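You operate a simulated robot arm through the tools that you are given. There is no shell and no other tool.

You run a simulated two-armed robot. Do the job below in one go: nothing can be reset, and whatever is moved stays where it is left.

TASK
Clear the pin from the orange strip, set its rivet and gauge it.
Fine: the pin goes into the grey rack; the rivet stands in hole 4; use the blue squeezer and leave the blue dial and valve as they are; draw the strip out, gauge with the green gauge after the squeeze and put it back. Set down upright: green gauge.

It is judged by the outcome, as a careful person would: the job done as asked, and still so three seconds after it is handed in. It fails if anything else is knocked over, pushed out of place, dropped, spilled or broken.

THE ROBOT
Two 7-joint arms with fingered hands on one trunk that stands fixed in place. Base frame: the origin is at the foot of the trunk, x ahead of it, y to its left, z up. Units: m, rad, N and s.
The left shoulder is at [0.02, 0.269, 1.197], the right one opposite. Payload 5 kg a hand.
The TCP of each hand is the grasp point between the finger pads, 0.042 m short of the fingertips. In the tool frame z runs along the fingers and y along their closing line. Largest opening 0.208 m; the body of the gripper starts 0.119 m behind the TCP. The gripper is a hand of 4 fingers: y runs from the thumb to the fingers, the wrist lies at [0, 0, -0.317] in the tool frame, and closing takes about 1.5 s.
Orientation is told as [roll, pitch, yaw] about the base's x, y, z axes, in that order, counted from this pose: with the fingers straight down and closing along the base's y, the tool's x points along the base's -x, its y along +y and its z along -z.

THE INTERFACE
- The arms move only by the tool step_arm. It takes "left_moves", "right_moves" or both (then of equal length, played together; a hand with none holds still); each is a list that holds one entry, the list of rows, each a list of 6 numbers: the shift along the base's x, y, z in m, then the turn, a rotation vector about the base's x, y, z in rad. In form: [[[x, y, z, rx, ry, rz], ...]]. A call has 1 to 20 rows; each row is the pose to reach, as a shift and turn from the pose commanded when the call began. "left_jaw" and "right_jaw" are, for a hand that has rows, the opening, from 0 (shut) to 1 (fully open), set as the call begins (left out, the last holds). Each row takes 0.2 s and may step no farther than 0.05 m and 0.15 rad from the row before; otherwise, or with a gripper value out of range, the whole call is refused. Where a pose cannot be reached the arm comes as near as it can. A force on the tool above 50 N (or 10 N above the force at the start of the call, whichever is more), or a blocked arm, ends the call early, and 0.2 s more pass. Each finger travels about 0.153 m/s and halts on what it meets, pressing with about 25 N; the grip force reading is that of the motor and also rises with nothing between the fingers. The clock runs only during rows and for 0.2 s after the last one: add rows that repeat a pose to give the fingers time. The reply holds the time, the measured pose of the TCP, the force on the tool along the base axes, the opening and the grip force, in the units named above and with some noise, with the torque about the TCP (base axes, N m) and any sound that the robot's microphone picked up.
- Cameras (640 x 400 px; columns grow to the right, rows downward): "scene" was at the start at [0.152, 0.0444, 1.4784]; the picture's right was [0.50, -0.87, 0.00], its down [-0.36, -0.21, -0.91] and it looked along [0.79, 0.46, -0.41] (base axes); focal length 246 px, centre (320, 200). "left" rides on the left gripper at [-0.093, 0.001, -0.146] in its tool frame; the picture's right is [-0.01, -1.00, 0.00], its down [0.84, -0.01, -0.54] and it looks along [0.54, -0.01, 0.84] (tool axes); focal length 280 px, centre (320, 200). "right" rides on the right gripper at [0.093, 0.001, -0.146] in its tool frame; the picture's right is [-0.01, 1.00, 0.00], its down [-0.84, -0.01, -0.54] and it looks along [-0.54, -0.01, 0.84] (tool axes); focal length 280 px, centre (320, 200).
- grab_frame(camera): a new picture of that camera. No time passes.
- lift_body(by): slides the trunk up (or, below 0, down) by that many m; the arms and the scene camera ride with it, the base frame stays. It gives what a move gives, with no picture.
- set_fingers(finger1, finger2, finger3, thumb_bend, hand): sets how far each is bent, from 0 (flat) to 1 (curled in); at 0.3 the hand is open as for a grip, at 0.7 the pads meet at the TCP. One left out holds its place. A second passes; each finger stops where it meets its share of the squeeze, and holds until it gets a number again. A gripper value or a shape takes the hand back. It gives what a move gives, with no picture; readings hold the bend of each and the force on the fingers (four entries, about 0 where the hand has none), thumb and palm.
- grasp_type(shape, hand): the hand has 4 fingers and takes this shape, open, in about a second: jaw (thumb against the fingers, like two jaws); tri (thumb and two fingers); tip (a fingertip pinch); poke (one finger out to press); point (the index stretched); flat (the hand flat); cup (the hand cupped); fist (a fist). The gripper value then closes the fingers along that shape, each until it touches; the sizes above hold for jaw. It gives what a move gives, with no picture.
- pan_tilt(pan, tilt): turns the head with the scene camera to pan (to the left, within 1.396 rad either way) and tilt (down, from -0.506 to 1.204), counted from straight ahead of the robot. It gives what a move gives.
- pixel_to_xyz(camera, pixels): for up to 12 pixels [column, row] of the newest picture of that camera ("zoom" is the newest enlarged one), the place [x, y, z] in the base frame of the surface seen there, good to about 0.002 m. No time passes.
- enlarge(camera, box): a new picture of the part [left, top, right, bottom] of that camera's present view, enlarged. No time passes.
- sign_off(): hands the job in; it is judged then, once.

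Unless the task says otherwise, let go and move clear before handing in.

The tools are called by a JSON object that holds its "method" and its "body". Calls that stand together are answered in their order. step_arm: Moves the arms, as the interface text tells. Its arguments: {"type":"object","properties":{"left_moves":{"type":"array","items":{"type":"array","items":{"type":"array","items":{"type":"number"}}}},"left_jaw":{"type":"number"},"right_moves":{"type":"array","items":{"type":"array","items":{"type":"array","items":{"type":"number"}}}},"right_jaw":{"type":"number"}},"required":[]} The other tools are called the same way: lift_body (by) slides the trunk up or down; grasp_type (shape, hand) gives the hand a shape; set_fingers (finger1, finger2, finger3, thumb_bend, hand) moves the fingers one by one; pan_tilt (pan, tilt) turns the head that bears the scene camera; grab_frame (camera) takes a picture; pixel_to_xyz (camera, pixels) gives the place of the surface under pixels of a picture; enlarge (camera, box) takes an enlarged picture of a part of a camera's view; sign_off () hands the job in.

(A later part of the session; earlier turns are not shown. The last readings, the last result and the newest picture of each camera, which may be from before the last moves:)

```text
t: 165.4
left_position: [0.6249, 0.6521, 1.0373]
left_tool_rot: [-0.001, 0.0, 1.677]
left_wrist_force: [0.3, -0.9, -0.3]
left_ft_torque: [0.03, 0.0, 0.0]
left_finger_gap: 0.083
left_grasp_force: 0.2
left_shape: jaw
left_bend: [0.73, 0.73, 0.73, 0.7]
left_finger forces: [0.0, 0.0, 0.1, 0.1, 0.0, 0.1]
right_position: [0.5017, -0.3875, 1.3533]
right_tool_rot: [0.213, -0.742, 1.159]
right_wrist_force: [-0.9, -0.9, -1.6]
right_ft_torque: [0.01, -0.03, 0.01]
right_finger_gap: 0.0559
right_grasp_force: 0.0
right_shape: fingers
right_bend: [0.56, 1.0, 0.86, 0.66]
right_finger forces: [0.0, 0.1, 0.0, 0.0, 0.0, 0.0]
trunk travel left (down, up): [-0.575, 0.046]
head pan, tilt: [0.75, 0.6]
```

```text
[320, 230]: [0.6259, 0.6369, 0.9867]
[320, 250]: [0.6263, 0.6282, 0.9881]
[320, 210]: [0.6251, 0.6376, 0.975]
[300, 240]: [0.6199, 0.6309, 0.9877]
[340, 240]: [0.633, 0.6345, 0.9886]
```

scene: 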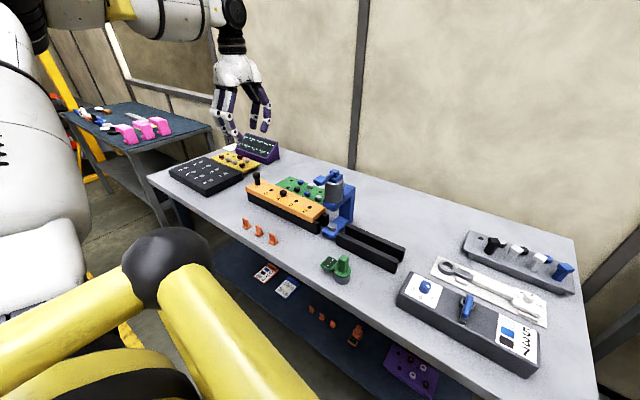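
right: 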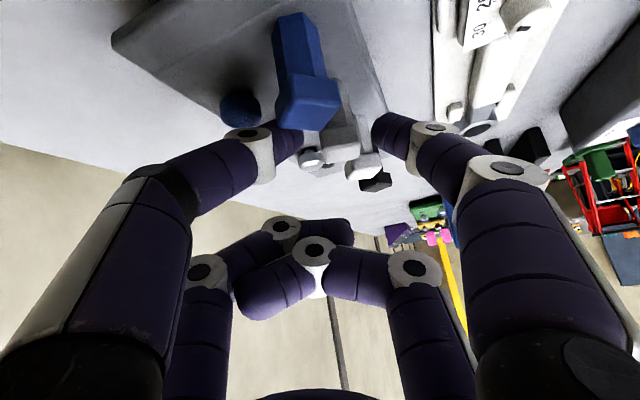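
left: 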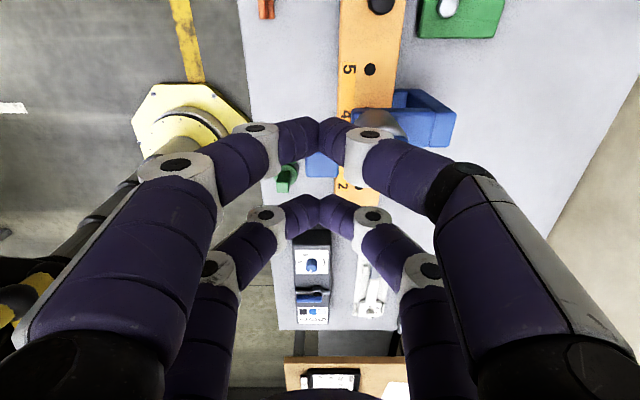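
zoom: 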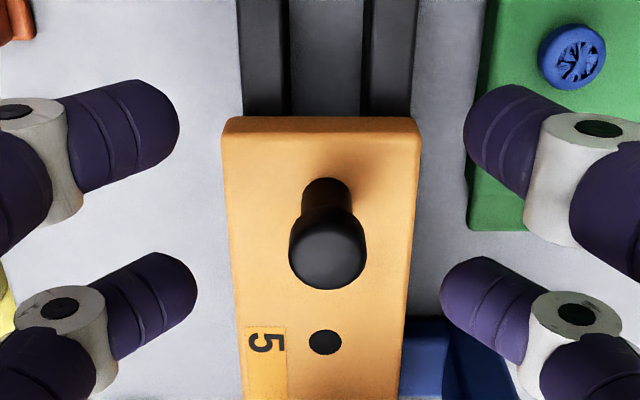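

Handle top centre ≈ (0.628,0.627); the hand is aligned. I'll descend and close on it.

{"method": "step_arm", "body": {"left_moves": [[[0.001, 0.001, -0.02, 0, 0, 0], [0.001, 0.001, -0.04, 0, 0, 0], [0.001, 0.001, -0.048, 0, 0, 0], [0.001, 0.001, -0.048, 0, 0, 0]]]}}

{"method": "step_arm", "body": {"left_moves": [[[0, 0, 0, 0, 0, 0], [0, 0, 0, 0, 0, 0], [0, 0, 0, 0, 0, 0], [0, 0, 0, 0, 0, 0], [0, 0, 0, 0, 0, 0], [0, 0, 0, 0, 0, 0], [0, 0, 0, 0, 0, 0], [0, 0, 0, 0, 0, 0]]], "left_jaw": 0.0}}

```text
t: 166.4
left_position: [0.6248, 0.6518, 0.9895]
left_tool_rot: [-0.003, 0.001, 1.677]
left_wrist_force: [0.8, -0.1, -0.1]
left_ft_torque: [0.02, 0.0, -0.04]
left_finger_gap: 0.083
left_grasp_force: 0.2
left_shape: jaw
left_bend: [0.73, 0.73, 0.73, 0.7]
left_finger forces: [0.0, 0.0, 0.0, 0.0, 0.0, 0.1]
right_position: [0.502, -0.3873, 1.3512]
right_tool_rot: [0.218, -0.738, 1.158]
right_wrist_force: [0.4, 0.4, -0.3]
right_ft_torque: [-0.01, 0.01, -0.03]
right_finger_gap: 0.0553
right_grasp_force: 0.0
right_shape: fingers
right_bend: [0.56, 1.0, 0.86, 0.66]
right_finger forces: [0.0, 0.0, 0.0, 0.0, 0.0, 0.1]
trunk travel left (down, up): [-0.575, 0.046]
head pan, tilt: [0.75, 0.6]
```

```text
t: 168.2
left_position: [0.6261, 0.6533, 0.9895]
left_tool_rot: [0.002, 0.002, 1.678]
left_wrist_force: [-0.6, -0.9, -5.8]
left_ft_torque: [0.11, 0.03, -0.03]
left_finger_gap: 0.0
left_grasp_force: 25.1
left_shape: jaw
left_bend: [0.7, 0.71, 0.72, 0.7]
left_finger forces: [0.0, 21.4, 21.0, 0.0, 0.0, 0.0]
right_position: [0.5033, -0.3868, 1.3518]
right_tool_rot: [0.216, -0.738, 1.16]
right_wrist_force: [-0.2, 0.5, 0.2]
right_ft_torque: [0.0, -0.03, 0.0]
right_finger_gap: 0.0553
right_grasp_force: 0.0
right_shape: fingers
right_bend: [0.56, 1.0, 0.86, 0.66]
right_finger forces: [0.0, 0.1, 0.0, 0.0, 0.0, 0.1]
trunk travel left (down, up): [-0.575, 0.046]
head pan, tilt: [0.75, 0.6]
```

Gripped (21 N each). I'll draw the strip back along the rails to where it began (Δy ≈ +0.2285, Δx ≈ −0.022).

{"method": "step_arm", "body": {"left_moves": [[[-0.00145, 0.015, 0, 0, 0, 0], [-0.0029, 0.03, 0, 0, 0, 0], [-0.00435, 0.045, 0, 0, 0, 0], [-0.0058, 0.06, 0, 0, 0, 0], [-0.00725, 0.075, 0, 0, 0, 0], [-0.0087, 0.09, 0, 0, 0, 0], [-0.01015, 0.105, 0, 0, 0, 0], [-0.0116, 0.12, 0, 0, 0, 0], [-0.0116, 0.12, 0, 0, 0, 0]]]}}

{"method": "enlarge", "body": {"camera": "scene", "box": [230, 130, 390, 240]}}

```text
t: 170.2
left_position: [0.6125, 0.7733, 0.9891]
left_tool_rot: [0.0, -0.002, 1.678]
left_wrist_force: [0.4, 2.7, -4.3]
left_ft_torque: [0.22, 0.06, 0.01]
left_finger_gap: 0.0001
left_grasp_force: 24.9
left_shape: jaw
left_bend: [0.7, 0.71, 0.72, 0.7]
left_finger forces: [0.0, 22.3, 23.3, 0.0, 0.0, 0.0]
right_position: [0.5038, -0.3876, 1.3516]
right_tool_rot: [0.217, -0.739, 1.158]
right_wrist_force: [0.3, 0.3, -0.1]
right_ft_torque: [-0.01, 0.04, 0.01]
right_finger_gap: 0.0556
right_grasp_force: 0.2
right_shape: fingers
right_bend: [0.56, 1.0, 0.86, 0.66]
right_finger forces: [0.0, 0.1, 0.0, 0.0, 0.1, 0.0]
trunk travel left (down, up): [-0.575, 0.046]
head pan, tilt: [0.75, 0.6]
```

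```text
3.64 times, centred on (310, 185) of scene
```

zoom: 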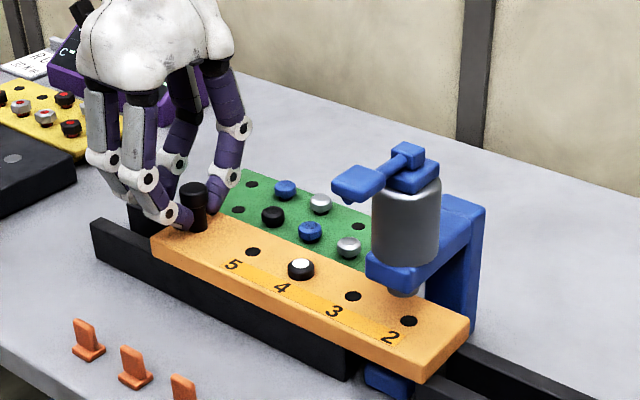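

Lateral force is near zero now and the strip slides well. I'll continue the rest of the way (≈0.1085 m).

{"method": "step_arm", "body": {"left_moves": [[[-0.00145, 0.015, 0, 0, 0, 0], [-0.0029, 0.03, 0, 0, 0, 0], [-0.00435, 0.045, 0, 0, 0, 0], [-0.0058, 0.06, 0, 0, 0, 0], [-0.00725, 0.075, 0, 0, 0, 0], [-0.0087, 0.09, 0, 0, 0, 0], [-0.0103, 0.1065, 0, 0, 0, 0], [-0.0103, 0.1065, 0, 0, 0, 0]]]}}

{"method": "enlarge", "body": {"camera": "scene", "box": [230, 130, 390, 240]}}

```text
t: 172.0
left_position: [0.6045, 0.882, 0.9892]
left_tool_rot: [-0.001, -0.001, 1.678]
left_wrist_force: [-19.6, -5.0, 3.5]
left_ft_torque: [-0.28, 0.85, -0.56]
left_finger_gap: 0.0001
left_grasp_force: 25.0
left_shape: jaw
left_bend: [0.7, 0.71, 0.72, 0.7]
left_finger forces: [0.0, 34.4, 14.4, 0.1, 0.0, 0.1]
right_position: [0.5023, -0.3866, 1.3525]
right_tool_rot: [0.215, -0.739, 1.159]
right_wrist_force: [0.1, 1.2, -1.0]
right_ft_torque: [-0.04, 0.02, 0.0]
right_finger_gap: 0.0557
right_grasp_force: 0.1
right_shape: fingers
right_bend: [0.56, 1.0, 0.86, 0.66]
right_finger forces: [0.0, 0.0, 0.1, 0.0, 0.0, 0.0]
trunk travel left (down, up): [-0.575, 0.046]
head pan, tilt: [0.75, 0.6]
```

```text
3.64 times, centred on (310, 185) of scene
```

zoom: 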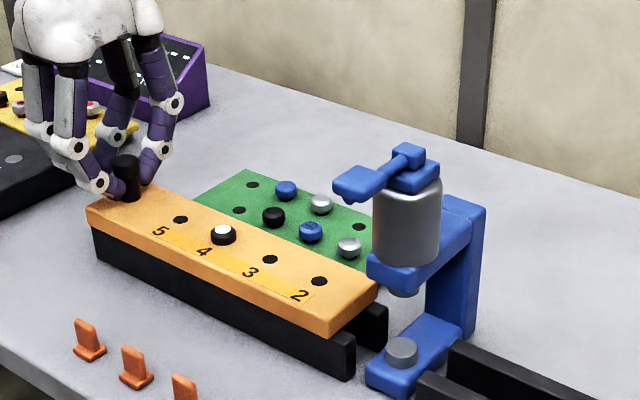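

The strip is back at its starting place (TCP y 0.882 vs 0.881 at first). I'll relieve the side force, let go of the handle and rise.

{"method": "step_arm", "body": {"left_moves": [[[-0.0015, 0, 0, 0, 0, 0], [-0.002, 0, 0, 0, 0, 0]]]}}

{"method": "step_arm", "body": {"left_moves": [[[0, 0, 0, 0, 0, 0], [0, 0, 0, 0, 0, 0], [0, 0, 0, 0, 0, 0]]], "left_jaw": 0.4}}

{"method": "step_arm", "body": {"left_moves": [[[0, 0, 0.03, 0, 0, 0], [0, 0, 0.07, 0, 0, 0], [0, 0, 0.12, 0, 0, 0], [0, 0, 0.17, 0, 0, 0], [0, -0.03, 0.2, 0, 0, 0], [0, -0.03, 0.2, 0, 0, 0]]]}}

{"method": "grab_frame", "body": {"camera": "left"}}

```text
t: 172.6
left_position: [0.603, 0.8805, 0.9886]
left_tool_rot: [0.0, -0.001, 1.678]
left_wrist_force: [-7.3, 3.0, -0.8]
left_ft_torque: [0.07, 0.39, -0.26]
left_finger_gap: 0.0
left_grasp_force: 25.1
left_shape: jaw
left_bend: [0.7, 0.71, 0.72, 0.7]
left_finger forces: [0.1, 27.0, 19.7, 0.0, 0.0, 0.1]
right_position: [0.5007, -0.3883, 1.3526]
right_tool_rot: [0.216, -0.739, 1.16]
right_wrist_force: [0.3, -0.4, 0.1]
right_ft_torque: [0.0, 0.0, 0.01]
right_finger_gap: 0.0553
right_grasp_force: 0.0
right_shape: fingers
right_bend: [0.56, 1.0, 0.86, 0.66]
right_finger forces: [0.0, 0.0, 0.1, 0.1, 0.0, 0.0]
trunk travel left (down, up): [-0.575, 0.046]
head pan, tilt: [0.75, 0.6]
```

```text
t: 173.4
left_position: [0.6028, 0.8792, 0.9887]
left_tool_rot: [0.001, 0.001, 1.678]
left_wrist_force: [-0.5, -0.3, 0.1]
left_ft_torque: [0.0, 0.0, 0.04]
left_finger_gap: 0.0829
left_grasp_force: 0.0
left_shape: jaw
left_bend: [0.73, 0.73, 0.73, 0.7]
left_finger forces: [0.0, 0.0, 0.1, 0.0, 0.0, 0.0]
right_position: [0.5032, -0.3879, 1.3517]
right_tool_rot: [0.216, -0.737, 1.16]
right_wrist_force: [0.5, 0.4, 0.4]
right_ft_torque: [0.03, 0.04, 0.05]
right_finger_gap: 0.0554
right_grasp_force: 0.0
right_shape: fingers
right_bend: [0.56, 1.0, 0.86, 0.66]
right_finger forces: [0.1, 0.1, 0.1, 0.0, 0.0, 0.0]
trunk travel left (down, up): [-0.575, 0.046]
head pan, tilt: [0.75, 0.6]
```

```text
t: 174.8
left_position: [0.6024, 0.8481, 1.1894]
left_tool_rot: [0.001, 0.001, 1.677]
left_wrist_force: [0.1, 1.6, -0.1]
left_ft_torque: [-0.16, 0.03, -0.03]
left_finger_gap: 0.0829
left_grasp_force: 0.1
left_shape: jaw
left_bend: [0.73, 0.73, 0.73, 0.7]
left_finger forces: [0.0, 0.0, 0.0, 0.0, 0.0, 0.0]
right_position: [0.5041, -0.3856, 1.3523]
right_tool_rot: [0.215, -0.738, 1.158]
right_wrist_force: [0.4, 0.8, 0.3]
right_ft_torque: [-0.17, 0.07, 0.04]
right_finger_gap: 0.0555
right_grasp_force: 0.2
right_shape: fingers
right_bend: [0.56, 1.0, 0.86, 0.66]
right_finger forces: [0.0, 0.0, 0.0, 0.1, 0.0, 0.1]
trunk travel left (down, up): [-0.575, 0.046]
head pan, tilt: [0.75, 0.6]
```

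```text
taken
```

left: 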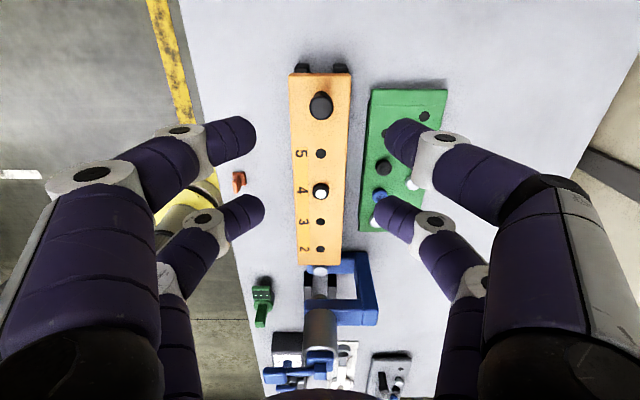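

The strip lies back in place, rivet at px (320,191). I'll measure holes and rivet, then look closely at the green gauge.

{"method": "pixel_to_xyz", "body": {"camera": "left", "pixels": [[321, 154], [320, 191], [320, 188], [320, 194], [320, 222], [320, 249], [321, 108]]}}

{"method": "enlarge", "body": {"camera": "scene", "box": [310, 245, 374, 305]}}

{"method": "enlarge", "body": {"camera": "scene", "box": [262, 175, 310, 215]}}

```text
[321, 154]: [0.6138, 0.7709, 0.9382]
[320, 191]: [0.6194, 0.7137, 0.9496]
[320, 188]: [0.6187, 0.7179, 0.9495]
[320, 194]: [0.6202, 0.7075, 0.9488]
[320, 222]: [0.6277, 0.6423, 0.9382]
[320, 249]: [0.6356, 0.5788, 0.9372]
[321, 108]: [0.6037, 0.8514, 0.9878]
```

```text
6.67 times, centred on (342, 275) of scene
```

zoom: 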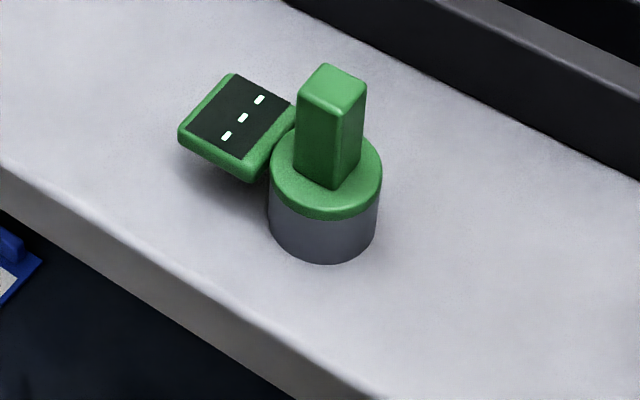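

```text
10.00 times, centred on (286, 195) of scene
```

zoom: 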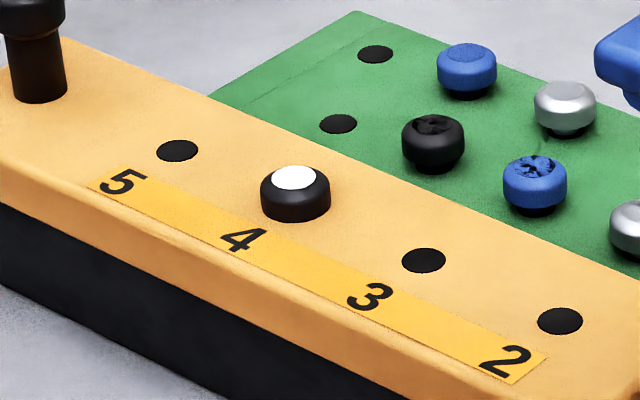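

The strip is back within ~1.5 mm of its first position, and the set rivet's top is at z≈0.949 (was 0.958). Now I'll move the left hand above the green gauge to look at it from above.

{"method": "step_arm", "body": {"left_moves": [[[-0.006, -0.04, 0.02, 0, 0, 0], [-0.012, -0.08, 0.04, 0, 0, 0], [-0.018, -0.12, 0.06, 0, 0, 0], [-0.024, -0.16, 0.07, 0, 0, 0], [-0.03, -0.2, 0.07, 0, 0, 0], [-0.036, -0.24, 0.07, 0, 0, 0], [-0.042, -0.28, 0.07, 0, 0, 0], [-0.048, -0.32, 0.07, 0, 0, 0], [-0.054, -0.36, 0.07, 0, 0, 0], [-0.06, -0.4, 0.07, 0, 0, 0], [-0.068, -0.44, 0.06, 0, 0, 0], [-0.074, -0.46, 0.04, 0, 0, 0], [-0.074, -0.46, 0.02, 0, 0, 0], [-0.074, -0.46, 0.02, 0, 0, 0]]]}}

{"method": "grab_frame", "body": {"camera": "left"}}

{"method": "pan_tilt", "body": {"pan": 0.6, "tilt": 0.75}}

{"method": "grab_frame", "body": {"camera": "scene"}}

```text
t: 177.8
left_position: [0.5291, 0.3877, 1.2091]
left_tool_rot: [-0.001, -0.001, 1.675]
left_wrist_force: [-0.5, 0.9, 0.0]
left_ft_torque: [0.04, 0.0, 0.0]
left_finger_gap: 0.0829
left_grasp_force: 0.1
left_shape: jaw
left_bend: [0.73, 0.73, 0.73, 0.7]
left_finger forces: [0.0, 0.0, 0.0, 0.0, 0.1, 0.1]
right_position: [0.5025, -0.3871, 1.3514]
right_tool_rot: [0.215, -0.74, 1.159]
right_wrist_force: [-0.2, -0.4, -0.1]
right_ft_torque: [0.03, 0.0, -0.02]
right_finger_gap: 0.0555
right_grasp_force: 0.0
right_shape: fingers
right_bend: [0.56, 1.0, 0.86, 0.66]
right_finger forces: [0.0, 0.0, 0.1, 0.1, 0.1, 0.0]
trunk travel left (down, up): [-0.575, 0.046]
head pan, tilt: [0.75, 0.6]
```

```text
taken
```

left: 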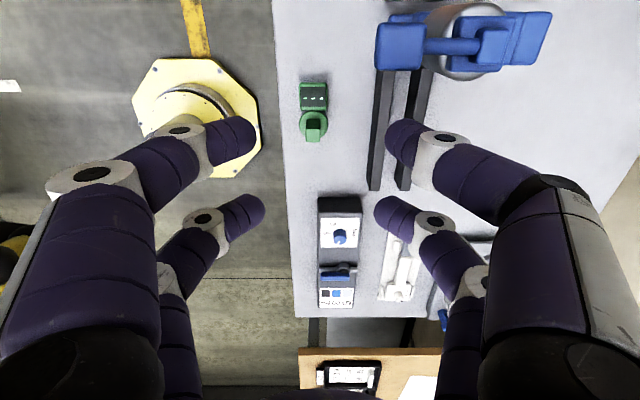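

```text
t: 178.5
left_position: [0.5292, 0.3877, 1.2093]
left_tool_rot: [0.0, 0.0, 1.678]
left_wrist_force: [-0.3, -0.1, -0.6]
left_ft_torque: [-0.01, -0.02, 0.02]
left_finger_gap: 0.0833
left_grasp_force: 0.0
left_shape: jaw
left_bend: [0.73, 0.73, 0.73, 0.7]
left_finger forces: [0.1, 0.0, 0.0, 0.1, 0.1, 0.0]
right_position: [0.5019, -0.3874, 1.3511]
right_tool_rot: [0.214, -0.741, 1.16]
right_wrist_force: [-0.6, 0.1, -0.2]
right_ft_torque: [0.02, 0.0, 0.0]
right_finger_gap: 0.0558
right_grasp_force: 0.1
right_shape: fingers
right_bend: [0.56, 1.0, 0.86, 0.66]
right_finger forces: [0.1, 0.0, 0.0, 0.0, 0.0, 0.0]
trunk travel left (down, up): [-0.575, 0.046]
head pan, tilt: [0.6, 0.75]
```

```text
taken
```

scene: 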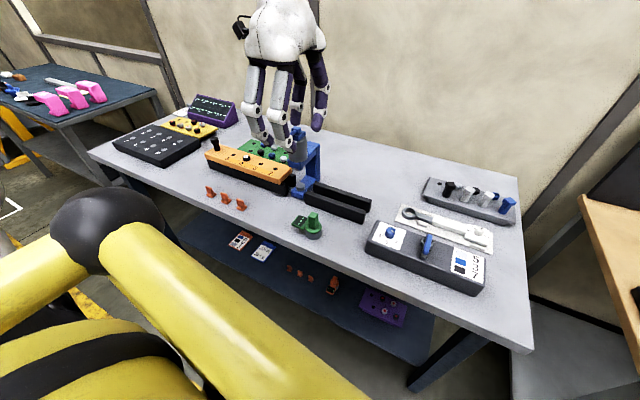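

The left camera sees the gauge at px (313,120). I'll enlarge and measure it.

{"method": "enlarge", "body": {"camera": "left", "box": [280, 70, 350, 150]}}

{"method": "pixel_to_xyz", "body": {"camera": "left", "pixels": [[313, 127], [313, 138], [307, 127], [319, 127], [313, 120], [313, 97], [301, 84], [326, 84], [300, 120], [325, 120]]}}

{"method": "enlarge", "body": {"camera": "scene", "box": [280, 200, 340, 245]}}

```text
5.00 times, centred on (315, 110) of left
```

zoom: 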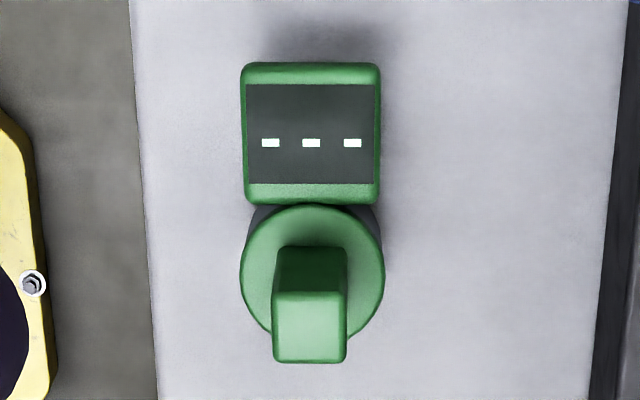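

```text
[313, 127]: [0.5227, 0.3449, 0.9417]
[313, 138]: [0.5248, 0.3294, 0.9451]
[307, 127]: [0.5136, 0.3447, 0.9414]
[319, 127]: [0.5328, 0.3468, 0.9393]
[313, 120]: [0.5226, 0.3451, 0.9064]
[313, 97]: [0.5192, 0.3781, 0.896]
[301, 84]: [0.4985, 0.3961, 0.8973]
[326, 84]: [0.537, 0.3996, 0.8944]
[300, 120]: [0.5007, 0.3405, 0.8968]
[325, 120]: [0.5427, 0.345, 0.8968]
```

```text
8.89 times, centred on (310, 222) of scene
```

zoom: 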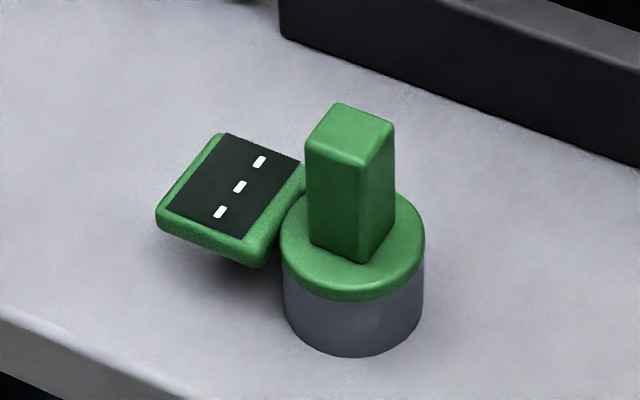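

The gauge stands aligned with the hand: square handle centred ≈ (0.5235,0.334), z 0.897–0.945. I'll move the forward pair over it and descend to z≈1.0 for a check.

{"method": "step_arm", "body": {"left_moves": [[[-0.004, -0.014, -0.03, 0, 0, 0], [-0.008, -0.0277, -0.06, 0, 0, 0], [-0.008, -0.0277, -0.1, 0, 0, 0], [-0.008, -0.0277, -0.14, 0, 0, 0], [-0.008, -0.0277, -0.18, 0, 0, 0], [-0.008, -0.0277, -0.2, 0, 0, 0], [-0.008, -0.0277, -0.2, 0, 0, 0]]]}}

{"method": "enlarge", "body": {"camera": "left", "box": [240, 80, 400, 260]}}

{"method": "pixel_to_xyz", "body": {"camera": "zoom", "pixels": [[320, 290], [300, 290], [340, 290], [320, 270], [320, 310], [320, 250]]}}

```text
t: 180.1
left_position: [0.5182, 0.3631, 1.0078]
left_tool_rot: [0.0, 0.0, 1.679]
left_wrist_force: [-0.3, -0.4, 1.0]
left_ft_torque: [0.04, -0.03, -0.04]
left_finger_gap: 0.0831
left_grasp_force: 0.1
left_shape: jaw
left_bend: [0.73, 0.73, 0.73, 0.7]
left_finger forces: [0.0, 0.0, 0.0, 0.1, 0.0, 0.0]
right_position: [0.5027, -0.3877, 1.3525]
right_tool_rot: [0.215, -0.739, 1.158]
right_wrist_force: [0.1, 0.3, 0.4]
right_ft_torque: [-0.02, 0.01, -0.01]
right_finger_gap: 0.0555
right_grasp_force: 0.1
right_shape: fingers
right_bend: [0.56, 1.0, 0.86, 0.66]
right_finger forces: [0.0, 0.0, 0.0, 0.0, 0.0, 0.0]
trunk travel left (down, up): [-0.575, 0.046]
head pan, tilt: [0.6, 0.75]
```

```text
2.22 times, centred on (320, 170) of left
```

zoom: 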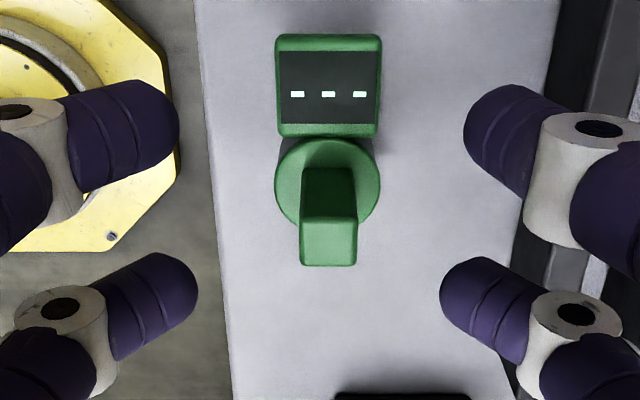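

```text
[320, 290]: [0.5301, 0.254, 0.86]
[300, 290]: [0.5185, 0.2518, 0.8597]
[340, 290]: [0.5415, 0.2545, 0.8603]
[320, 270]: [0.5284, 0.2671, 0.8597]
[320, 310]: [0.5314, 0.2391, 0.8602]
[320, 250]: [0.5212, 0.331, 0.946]
```

The handle's centre is (0.525,0.3345). I'll shift (+4.3,−2.7) mm, descend to z≈0.957 and close gently.

{"method": "step_arm", "body": {"left_moves": [[[0.0043, -0.0027, 0, 0, 0, 0], [0.0043, -0.0027, -0.02, 0, 0, 0], [0.0043, -0.0027, -0.04, 0, 0, 0], [0.0043, -0.0027, -0.05, 0, 0, 0], [0.0043, -0.0027, -0.05, 0, 0, 0]]]}}

{"method": "enlarge", "body": {"camera": "left", "box": [240, 80, 400, 260]}}

{"method": "enlarge", "body": {"camera": "scene", "box": [260, 170, 356, 250]}}

```text
t: 181.3
left_position: [0.5234, 0.36, 0.9595]
left_tool_rot: [0.0, -0.001, 1.679]
left_wrist_force: [-0.7, -0.1, -0.3]
left_ft_torque: [0.02, 0.0, 0.03]
left_finger_gap: 0.0832
left_grasp_force: 0.0
left_shape: jaw
left_bend: [0.73, 0.73, 0.73, 0.7]
left_finger forces: [0.1, 0.0, 0.0, 0.0, 0.0, 0.0]
right_position: [0.5025, -0.3866, 1.3522]
right_tool_rot: [0.217, -0.741, 1.159]
right_wrist_force: [-0.5, -0.6, 0.0]
right_ft_torque: [0.03, -0.01, -0.02]
right_finger_gap: 0.0554
right_grasp_force: 0.0
right_shape: fingers
right_bend: [0.56, 1.0, 0.86, 0.66]
right_finger forces: [0.1, 0.1, 0.1, 0.0, 0.0, 0.0]
trunk travel left (down, up): [-0.575, 0.046]
head pan, tilt: [0.6, 0.75]
```

```text
2.22 times, centred on (320, 170) of left
```

zoom: 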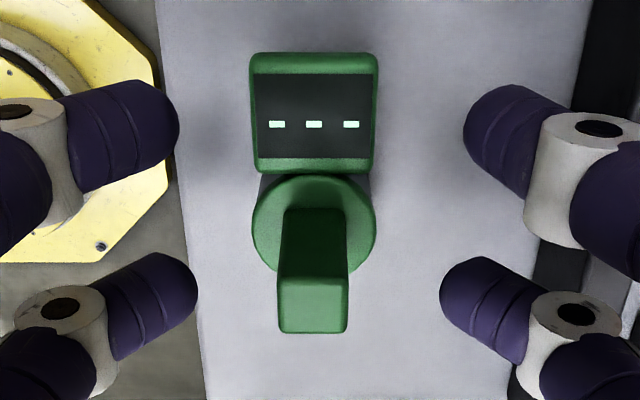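

```text
5.00 times, centred on (308, 210) of scene
```

zoom: 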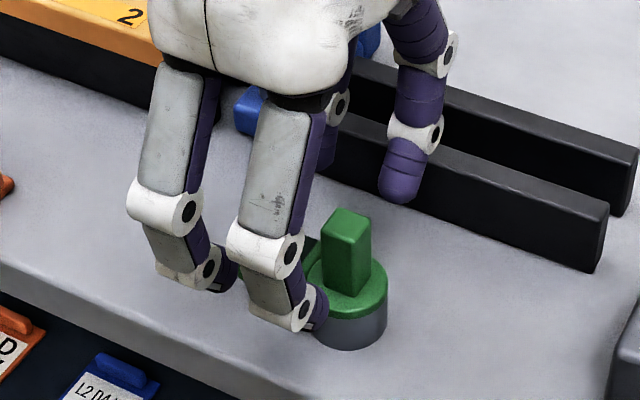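

Nearly centred (handle about 2 mm toward −x); I'll shift −2 mm and close.

{"method": "step_arm", "body": {"left_moves": [[[-0.002, 0, 0, 0, 0, 0], [-0.002, 0, 0, 0, 0, 0], [-0.002, 0, 0, 0, 0, 0], [-0.002, 0, 0, 0, 0, 0], [-0.002, 0, 0, 0, 0, 0]]], "left_jaw": 0.15}}

{"method": "step_arm", "body": {"left_moves": [[[0, 0, 0, 0, 0, 0], [0, 0, 0, 0, 0, 0], [0, 0, 0, 0, 0, 0], [0, 0, 0, 0, 0, 0], [0, 0, 0, 0, 0, 0]]], "left_jaw": 0.0}}

{"method": "enlarge", "body": {"camera": "left", "box": [240, 80, 400, 260]}}

{"method": "enlarge", "body": {"camera": "scene", "box": [260, 170, 356, 250]}}

```text
t: 182.5
left_position: [0.5219, 0.3591, 0.9595]
left_tool_rot: [0.0, -0.001, 1.677]
left_wrist_force: [0.3, -0.5, 0.0]
left_ft_torque: [0.02, 0.01, -0.03]
left_finger_gap: 0.0317
left_grasp_force: 0.0
left_shape: jaw
left_bend: [0.72, 0.72, 0.72, 0.7]
left_finger forces: [0.0, 0.0, 0.0, 0.0, 0.0, 0.0]
right_position: [0.5023, -0.387, 1.3513]
right_tool_rot: [0.217, -0.739, 1.159]
right_wrist_force: [0.2, 0.0, -0.9]
right_ft_torque: [0.04, -0.03, 0.04]
right_finger_gap: 0.0554
right_grasp_force: 0.2
right_shape: fingers
right_bend: [0.56, 1.0, 0.86, 0.66]
right_finger forces: [0.0, 0.0, 0.0, 0.0, 0.1, 0.1]
trunk travel left (down, up): [-0.575, 0.046]
head pan, tilt: [0.6, 0.75]
```

```text
t: 183.7
left_position: [0.5204, 0.3588, 0.959]
left_tool_rot: [0.0, 0.0, 1.676]
left_wrist_force: [-0.6, -0.4, -4.4]
left_ft_torque: [0.13, 0.01, -0.03]
left_finger_gap: 0.0
left_grasp_force: 25.7
left_shape: jaw
left_bend: [0.7, 0.71, 0.71, 0.7]
left_finger forces: [0.1, 21.5, 21.5, 0.1, 0.0, 0.0]
right_position: [0.5033, -0.3872, 1.3516]
right_tool_rot: [0.217, -0.739, 1.156]
right_wrist_force: [0.4, -0.2, -0.8]
right_ft_torque: [0.01, 0.02, -0.01]
right_finger_gap: 0.0555
right_grasp_force: 0.1
right_shape: fingers
right_bend: [0.56, 1.0, 0.86, 0.66]
right_finger forces: [0.0, 0.0, 0.1, 0.0, 0.0, 0.1]
trunk travel left (down, up): [-0.575, 0.046]
head pan, tilt: [0.6, 0.75]
```

```text
2.22 times, centred on (320, 170) of left
```

zoom: 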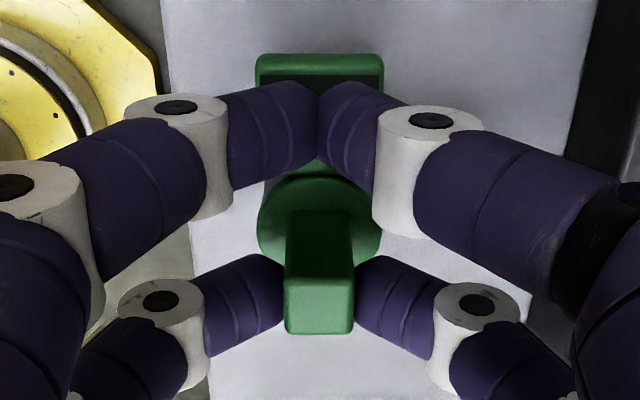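

```text
5.00 times, centred on (308, 210) of scene
```

zoom: 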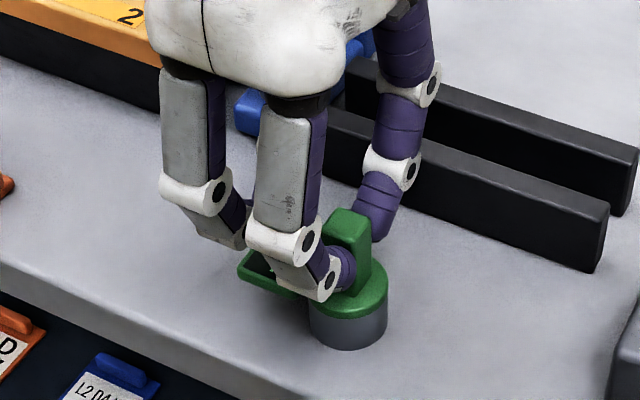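

The gauge is gripped (21.5 N each). I'll lift it straight up a little, check it hangs upright, then go high.

{"method": "step_arm", "body": {"left_moves": [[[0, 0, 0.01, 0, 0, 0], [0, 0, 0.02, 0, 0, 0], [0, 0, 0.04, 0, 0, 0], [0, 0, 0.04, 0, 0, 0]]]}}

{"method": "enlarge", "body": {"camera": "scene", "box": [260, 170, 356, 250]}}

{"method": "enlarge", "body": {"camera": "scene", "box": [210, 130, 300, 190]}}

```text
t: 184.7
left_position: [0.5219, 0.3606, 0.9984]
left_tool_rot: [0.002, 0.0, 1.677]
left_wrist_force: [0.3, -0.2, -5.3]
left_ft_torque: [0.09, 0.05, -0.02]
left_finger_gap: 0.0002
left_grasp_force: 25.3
left_shape: jaw
left_bend: [0.7, 0.71, 0.71, 0.7]
left_finger forces: [0.0, 21.4, 21.6, 0.0, 0.0, 0.0]
right_position: [0.5023, -0.3875, 1.3518]
right_tool_rot: [0.217, -0.738, 1.158]
right_wrist_force: [0.7, 0.1, 0.4]
right_ft_torque: [0.03, 0.06, 0.02]
right_finger_gap: 0.0553
right_grasp_force: 0.0
right_shape: fingers
right_bend: [0.56, 1.0, 0.86, 0.66]
right_finger forces: [0.0, 0.0, 0.0, 0.0, 0.0, 0.1]
trunk travel left (down, up): [-0.575, 0.046]
head pan, tilt: [0.6, 0.75]
```

```text
5.00 times, centred on (308, 210) of scene
```

zoom: 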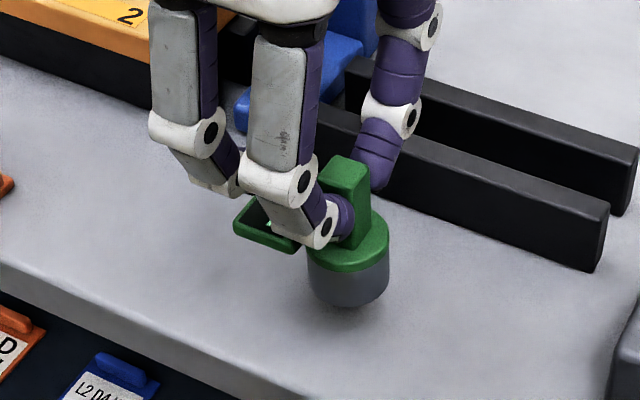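

```text
6.67 times, centred on (255, 160) of scene
```

zoom: 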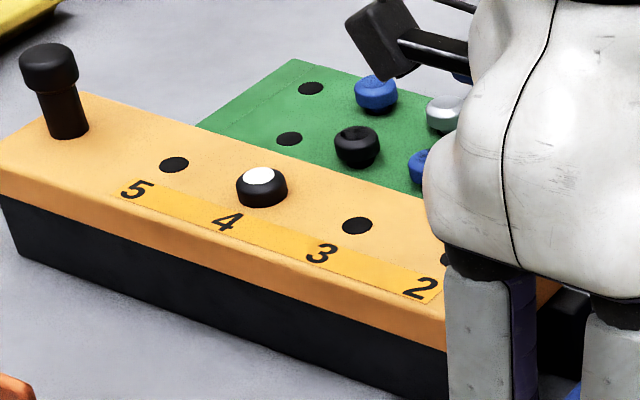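

The gauge hangs upright (weight ≈5 N). I'll measure the rivet's top centre from this view.

{"method": "pixel_to_xyz", "body": {"camera": "zoom", "pixels": [[260, 177], [246, 177], [273, 177], [260, 170], [260, 184], [174, 165], [357, 225]]}}

{"method": "step_arm", "body": {"left_moves": [[[0, 0, 0.04, 0, 0, 0], [0, 0, 0.08, 0, 0, 0], [0, 0, 0.12, 0, 0, 0], [0, 0, 0.16, 0, 0, 0], [0, 0, 0.2, 0, 0, 0], [0, 0, 0.24, 0, 0, 0], [0, 0, 0.265, 0, 0, 0], [0, 0, 0.265, 0, 0, 0]]]}}

```text
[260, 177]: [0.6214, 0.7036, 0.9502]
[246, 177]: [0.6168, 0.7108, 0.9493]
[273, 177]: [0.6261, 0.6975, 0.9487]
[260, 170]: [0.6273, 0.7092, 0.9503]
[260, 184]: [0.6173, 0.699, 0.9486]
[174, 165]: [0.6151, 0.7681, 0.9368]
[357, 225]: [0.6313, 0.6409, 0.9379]
```

```text
t: 186.5
left_position: [0.5186, 0.3609, 1.263]
left_tool_rot: [0.0, 0.0, 1.678]
left_wrist_force: [-0.9, 0.5, -4.1]
left_ft_torque: [0.08, 0.03, 0.01]
left_finger_gap: 0.0
left_grasp_force: 25.0
left_shape: jaw
left_bend: [0.7, 0.71, 0.71, 0.7]
left_finger forces: [0.1, 21.5, 21.5, 0.0, 0.0, 0.0]
right_position: [0.5033, -0.3863, 1.3515]
right_tool_rot: [0.216, -0.738, 1.16]
right_wrist_force: [0.8, 0.4, 0.5]
right_ft_torque: [-0.04, 0.01, 0.02]
right_finger_gap: 0.0555
right_grasp_force: 0.1
right_shape: fingers
right_bend: [0.56, 1.0, 0.86, 0.66]
right_finger forces: [0.0, 0.0, 0.0, 0.1, 0.1, 0.1]
trunk travel left (down, up): [-0.575, 0.046]
head pan, tilt: [0.6, 0.75]
```

Rivet centre ≈ (0.6215,0.7055). I'll carry the gauge high over to it.

{"method": "step_arm", "body": {"left_moves": [[[0.011, 0.041, 0, 0, 0, 0], [0.022, 0.082, 0, 0, 0, 0], [0.033, 0.123, 0, 0, 0, 0], [0.044, 0.164, 0, 0, 0, 0], [0.055, 0.205, 0, 0, 0, 0], [0.066, 0.246, 0, 0, 0, 0], [0.077, 0.287, 0, 0, 0, 0], [0.088, 0.328, 0, 0, 0, 0], [0.0994, 0.369, 0, 0, 0, 0], [0.0994, 0.369, -0.04, 0, 0, 0], [0.0994, 0.369, -0.08, 0, 0, 0], [0.0994, 0.369, -0.12, 0, 0, 0], [0.0994, 0.369, -0.12, 0, 0, 0]]]}}

{"method": "pan_tilt", "body": {"pan": 0.8, "tilt": 0.55}}

{"method": "enlarge", "body": {"camera": "scene", "box": [230, 110, 390, 230]}}

{"method": "grab_frame", "body": {"camera": "left"}}

```text
t: 189.3
left_position: [0.6214, 0.7232, 1.1451]
left_tool_rot: [0.003, 0.0, 1.679]
left_wrist_force: [-0.2, -0.7, -4.6]
left_ft_torque: [0.17, -0.02, 0.01]
left_finger_gap: 0.0001
left_grasp_force: 24.9
left_shape: jaw
left_bend: [0.7, 0.71, 0.71, 0.7]
left_finger forces: [0.0, 21.8, 21.8, 0.1, 0.1, 0.1]
right_position: [0.5025, -0.3877, 1.351]
right_tool_rot: [0.216, -0.74, 1.162]
right_wrist_force: [-0.9, -0.4, -0.6]
right_ft_torque: [0.02, -0.06, -0.07]
right_finger_gap: 0.0556
right_grasp_force: 0.0
right_shape: fingers
right_bend: [0.56, 1.0, 0.86, 0.66]
right_finger forces: [0.0, 0.0, 0.1, 0.0, 0.0, 0.0]
trunk travel left (down, up): [-0.575, 0.046]
head pan, tilt: [0.6, 0.75]
```

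```text
t: 190.0
left_position: [0.6213, 0.7251, 1.1451]
left_tool_rot: [0.0, 0.0, 1.678]
left_wrist_force: [-1.2, 0.6, -4.8]
left_ft_torque: [0.09, -0.03, 0.01]
left_finger_gap: 0.0
left_grasp_force: 25.1
left_shape: jaw
left_bend: [0.7, 0.71, 0.71, 0.7]
left_finger forces: [0.0, 21.7, 21.8, 0.0, 0.1, 0.1]
right_position: [0.5028, -0.386, 1.3536]
right_tool_rot: [0.217, -0.737, 1.158]
right_wrist_force: [-0.7, 1.0, 0.0]
right_ft_torque: [0.02, 0.0, -0.04]
right_finger_gap: 0.0554
right_grasp_force: 0.0
right_shape: fingers
right_bend: [0.56, 1.0, 0.86, 0.66]
right_finger forces: [0.1, 0.0, 0.0, 0.0, 0.0, 0.0]
trunk travel left (down, up): [-0.575, 0.046]
head pan, tilt: [0.799, 0.55]
```

```text
3.33 times, centred on (310, 170) of scene
```

zoom: 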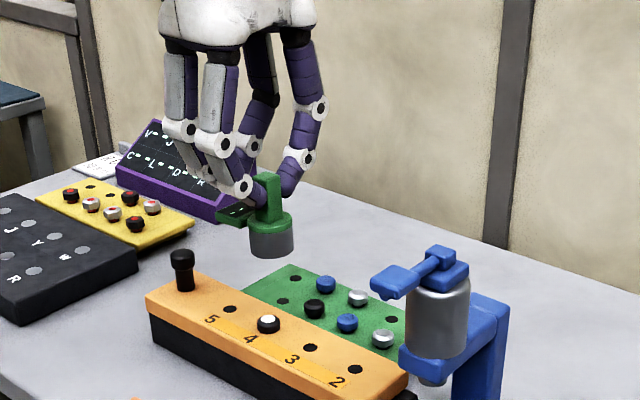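

```text
taken
```

left: 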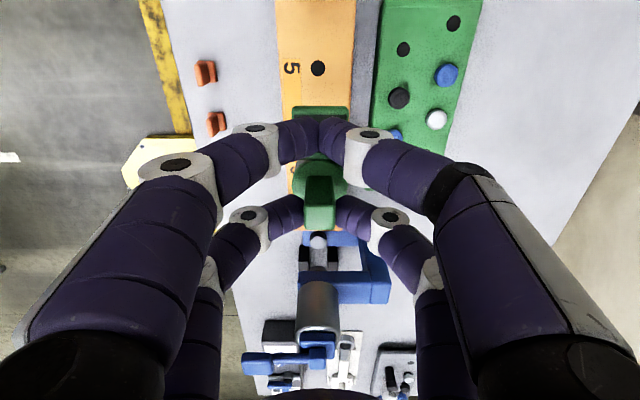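

I'll measure the gauge's cylinder position in the scene and compare with the rivet.

{"method": "enlarge", "body": {"camera": "scene", "box": [270, 150, 330, 220]}}

{"method": "pixel_to_xyz", "body": {"camera": "zoom", "pixels": [[250, 150], [210, 150], [290, 150], [248, 60], [235, 20], [270, 20], [250, 290], [240, 290], [262, 290]]}}

```text
5.71 times, centred on (300, 185) of scene
```

zoom: 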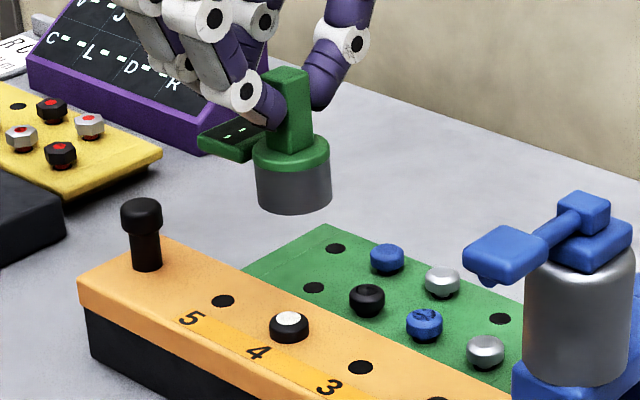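

```text
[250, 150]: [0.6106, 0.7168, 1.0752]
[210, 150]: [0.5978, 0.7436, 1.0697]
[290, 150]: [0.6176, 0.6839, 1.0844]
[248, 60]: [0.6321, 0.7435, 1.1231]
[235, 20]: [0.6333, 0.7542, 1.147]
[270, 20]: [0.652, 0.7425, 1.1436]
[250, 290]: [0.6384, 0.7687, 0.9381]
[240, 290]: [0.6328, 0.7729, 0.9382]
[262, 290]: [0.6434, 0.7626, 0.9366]
```

Measuring at the proper pixels: cylinder front (293,190), its edges, and the rivet (290,320).

{"method": "pixel_to_xyz", "body": {"camera": "zoom", "pixels": [[293, 190], [293, 205], [262, 190], [324, 190], [290, 320], [283, 320], [297, 320], [293, 85], [280, 100], [302, 100], [225, 140]]}}

```text
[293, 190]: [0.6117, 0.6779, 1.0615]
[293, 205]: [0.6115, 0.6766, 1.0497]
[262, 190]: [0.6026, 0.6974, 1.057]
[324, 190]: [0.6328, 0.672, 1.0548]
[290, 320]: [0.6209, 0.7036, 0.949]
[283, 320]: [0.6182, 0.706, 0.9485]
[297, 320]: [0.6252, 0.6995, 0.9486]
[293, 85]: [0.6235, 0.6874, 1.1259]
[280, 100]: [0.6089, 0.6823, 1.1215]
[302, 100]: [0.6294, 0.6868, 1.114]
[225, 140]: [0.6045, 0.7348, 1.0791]
```

Gauge axis ≈ (0.626,0.697), rivet (0.621,0.7036). I'll shift (−4.7,+6) mm and descend to ~35 mm above seating.

{"method": "step_arm", "body": {"left_moves": [[[-0.0047, 0.006, 0, 0, 0, 0], [-0.0047, 0.006, -0.03, 0, 0, 0], [-0.0047, 0.006, -0.06, 0, 0, 0], [-0.0047, 0.006, -0.075, 0, 0, 0], [-0.0047, 0.006, -0.075, 0, 0, 0]]]}}

{"method": "enlarge", "body": {"camera": "scene", "box": [275, 165, 325, 215]}}

```text
t: 191.2
left_position: [0.617, 0.7343, 1.0678]
left_tool_rot: [-0.001, -0.001, 1.677]
left_wrist_force: [0.1, 0.5, -4.7]
left_ft_torque: [0.09, 0.0, 0.01]
left_finger_gap: 0.0
left_grasp_force: 25.2
left_shape: jaw
left_bend: [0.7, 0.71, 0.71, 0.7]
left_finger forces: [0.0, 21.7, 21.7, 0.0, 0.0, 0.0]
right_position: [0.5025, -0.3858, 1.3516]
right_tool_rot: [0.215, -0.739, 1.158]
right_wrist_force: [-0.8, -0.9, -0.3]
right_ft_torque: [-0.01, -0.01, -0.03]
right_finger_gap: 0.0553
right_grasp_force: 0.0
right_shape: fingers
right_bend: [0.56, 1.0, 0.86, 0.66]
right_finger forces: [0.0, 0.1, 0.0, 0.0, 0.0, 0.1]
trunk travel left (down, up): [-0.575, 0.046]
head pan, tilt: [0.799, 0.55]
```

```text
8.00 times, centred on (300, 190) of scene
```

zoom: 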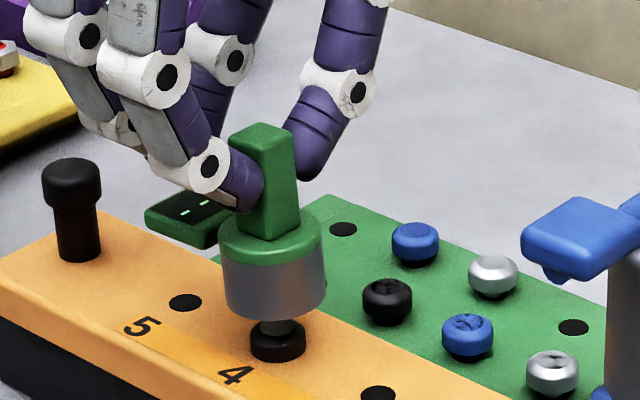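

The gauge is just above the rivet; the columns differ by about 4 px (≈2 mm). I'll measure once more for the last trim.

{"method": "pixel_to_xyz", "body": {"camera": "zoom", "pixels": [[273, 290], [273, 305], [240, 285], [306, 285], [278, 350], [278, 328], [260, 345], [296, 345]]}}

{"method": "enlarge", "body": {"camera": "scene", "box": [284, 190, 308, 214]}}

```text
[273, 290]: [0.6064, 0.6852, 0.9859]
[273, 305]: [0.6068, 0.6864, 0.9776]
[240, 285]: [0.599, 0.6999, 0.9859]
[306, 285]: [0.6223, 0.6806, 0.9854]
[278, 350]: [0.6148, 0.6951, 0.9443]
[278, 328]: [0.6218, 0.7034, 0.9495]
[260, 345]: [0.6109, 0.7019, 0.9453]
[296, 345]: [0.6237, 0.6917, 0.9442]
```

```text
16.00 times, centred on (296, 202) of scene
```

zoom: 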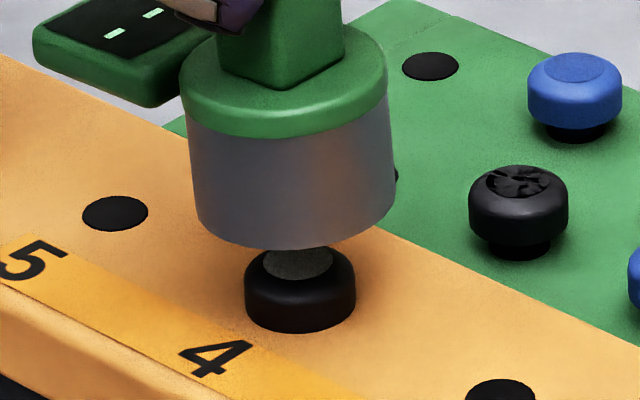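

Only ≈1.5 mm off. I'll trim (+1.5,−0.5) mm and lower slowly toward seating.

{"method": "step_arm", "body": {"left_moves": [[[0.0015, -0.0005, 0, 0, 0, 0], [0.0015, -0.0005, -0.006, 0, 0, 0], [0.0015, -0.0005, -0.012, 0, 0, 0], [0.0015, -0.0005, -0.018, 0, 0, 0], [0.0015, -0.0005, -0.018, 0, 0, 0]]]}}

{"method": "enlarge", "body": {"camera": "scene", "box": [284, 185, 308, 214]}}

```text
t: 192.4
left_position: [0.6187, 0.7339, 1.0485]
left_tool_rot: [0.0, 0.0, 1.677]
left_wrist_force: [1.2, -0.1, -4.8]
left_ft_torque: [0.13, 0.05, 0.02]
left_finger_gap: 0.0
left_grasp_force: 25.1
left_shape: jaw
left_bend: [0.7, 0.71, 0.71, 0.7]
left_finger forces: [0.0, 21.7, 21.8, 0.1, 0.0, 0.1]
right_position: [0.5028, -0.3873, 1.3525]
right_tool_rot: [0.217, -0.738, 1.159]
right_wrist_force: [-0.4, -0.4, 0.1]
right_ft_torque: [0.03, 0.0, 0.02]
right_finger_gap: 0.0555
right_grasp_force: 0.0
right_shape: fingers
right_bend: [0.56, 1.0, 0.86, 0.66]
right_finger forces: [0.0, 0.0, 0.0, 0.0, 0.0, 0.1]
trunk travel left (down, up): [-0.575, 0.046]
head pan, tilt: [0.799, 0.55]
```

```text
13.79 times, centred on (296, 200) of scene
```

zoom: 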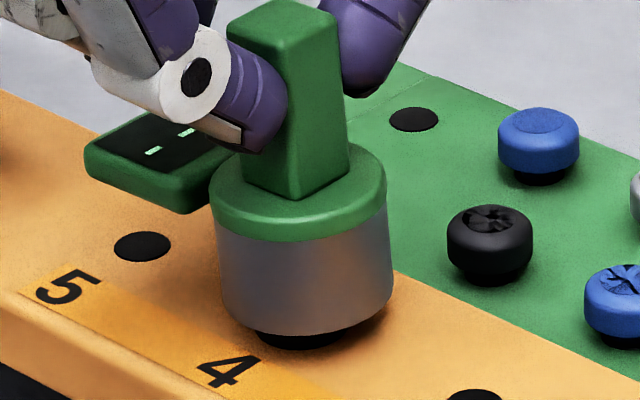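

Almost touching. I'll lower in 2 mm steps and watch the force.

{"method": "step_arm", "body": {"left_moves": [[[-0.0005, 0, -0.002, 0, 0, 0], [-0.0005, 0, -0.004, 0, 0, 0], [-0.0005, 0, -0.006, 0, 0, 0], [-0.0005, 0, -0.006, 0, 0, 0]]]}}

{"method": "enlarge", "body": {"camera": "scene", "box": [284, 185, 308, 214]}}

```text
t: 193.4
left_position: [0.6192, 0.7355, 1.0444]
left_tool_rot: [0.0, -0.001, 1.676]
left_wrist_force: [-0.2, 0.2, -5.1]
left_ft_torque: [0.07, -0.01, -0.01]
left_finger_gap: 0.0
left_grasp_force: 25.3
left_shape: jaw
left_bend: [0.7, 0.71, 0.71, 0.7]
left_finger forces: [0.0, 21.7, 21.6, 0.0, 0.1, 0.0]
right_position: [0.504, -0.387, 1.3513]
right_tool_rot: [0.216, -0.738, 1.159]
right_wrist_force: [0.3, -0.1, -0.4]
right_ft_torque: [0.02, 0.0, 0.03]
right_finger_gap: 0.0555
right_grasp_force: 0.1
right_shape: fingers
right_bend: [0.56, 1.0, 0.86, 0.66]
right_finger forces: [0.0, 0.0, 0.0, 0.1, 0.1, 0.0]
trunk travel left (down, up): [-0.575, 0.046]
head pan, tilt: [0.799, 0.55]
```

```text
13.79 times, centred on (296, 200) of scene
```

zoom: 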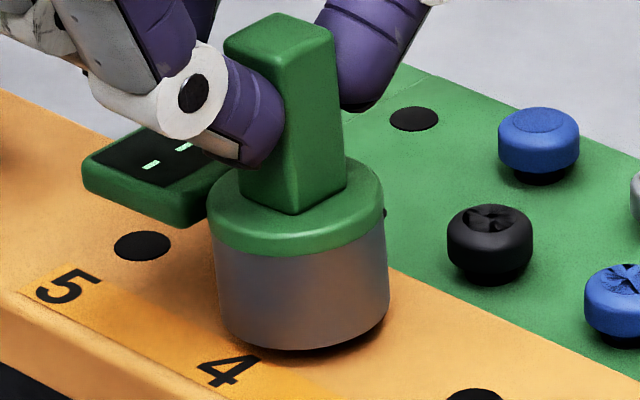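

The gauge slides over the rivet freely. I'll lower the last ~6–8 mm until it rests.

{"method": "step_arm", "body": {"left_moves": [[[0, 0, -0.002, 0, 0, 0], [0, 0, -0.004, 0, 0, 0], [0, 0, -0.006, 0, 0, 0], [0, 0, -0.0075, 0, 0, 0], [0, 0, -0.0075, 0, 0, 0]]]}}

{"method": "enlarge", "body": {"camera": "scene", "box": [280, 180, 312, 214]}}

{"method": "enlarge", "body": {"camera": "left", "box": [270, 60, 370, 220]}}

```text
t: 194.6
left_position: [0.6173, 0.732, 1.038]
left_tool_rot: [-0.003, -0.001, 1.676]
left_wrist_force: [1.9, -2.2, 3.4]
left_ft_torque: [-0.1, -0.12, 0.02]
left_finger_gap: 0.0
left_grasp_force: 25.1
left_shape: jaw
left_bend: [0.7, 0.72, 0.72, 0.7]
left_finger forces: [0.0, 23.0, 24.5, 0.0, 0.0, 0.0]
right_position: [0.5015, -0.3877, 1.3528]
right_tool_rot: [0.217, -0.739, 1.16]
right_wrist_force: [0.6, 0.4, 0.4]
right_ft_torque: [-0.01, 0.0, -0.01]
right_finger_gap: 0.0556
right_grasp_force: 0.0
right_shape: fingers
right_bend: [0.56, 1.0, 0.86, 0.66]
right_finger forces: [0.1, 0.0, 0.0, 0.0, 0.1, 0.0]
trunk travel left (down, up): [-0.575, 0.046]
head pan, tilt: [0.799, 0.55]
```

```text
11.76 times, centred on (296, 197) of scene
```

zoom: 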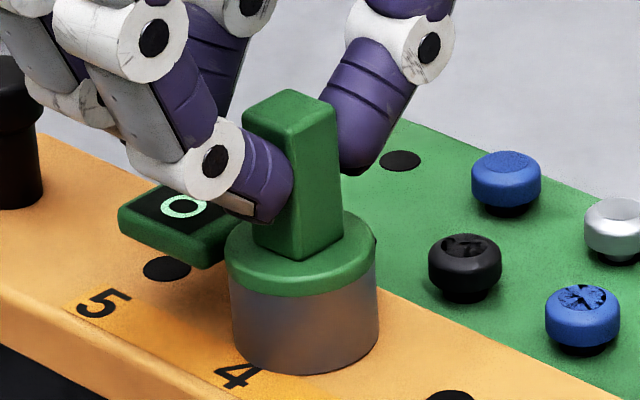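

```text
2.50 times, centred on (320, 140) of left
```

zoom: 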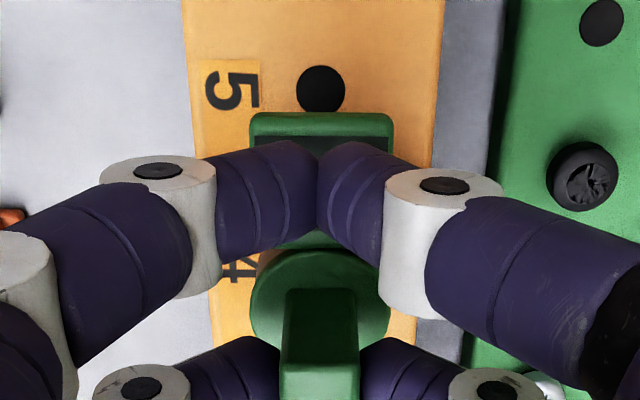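

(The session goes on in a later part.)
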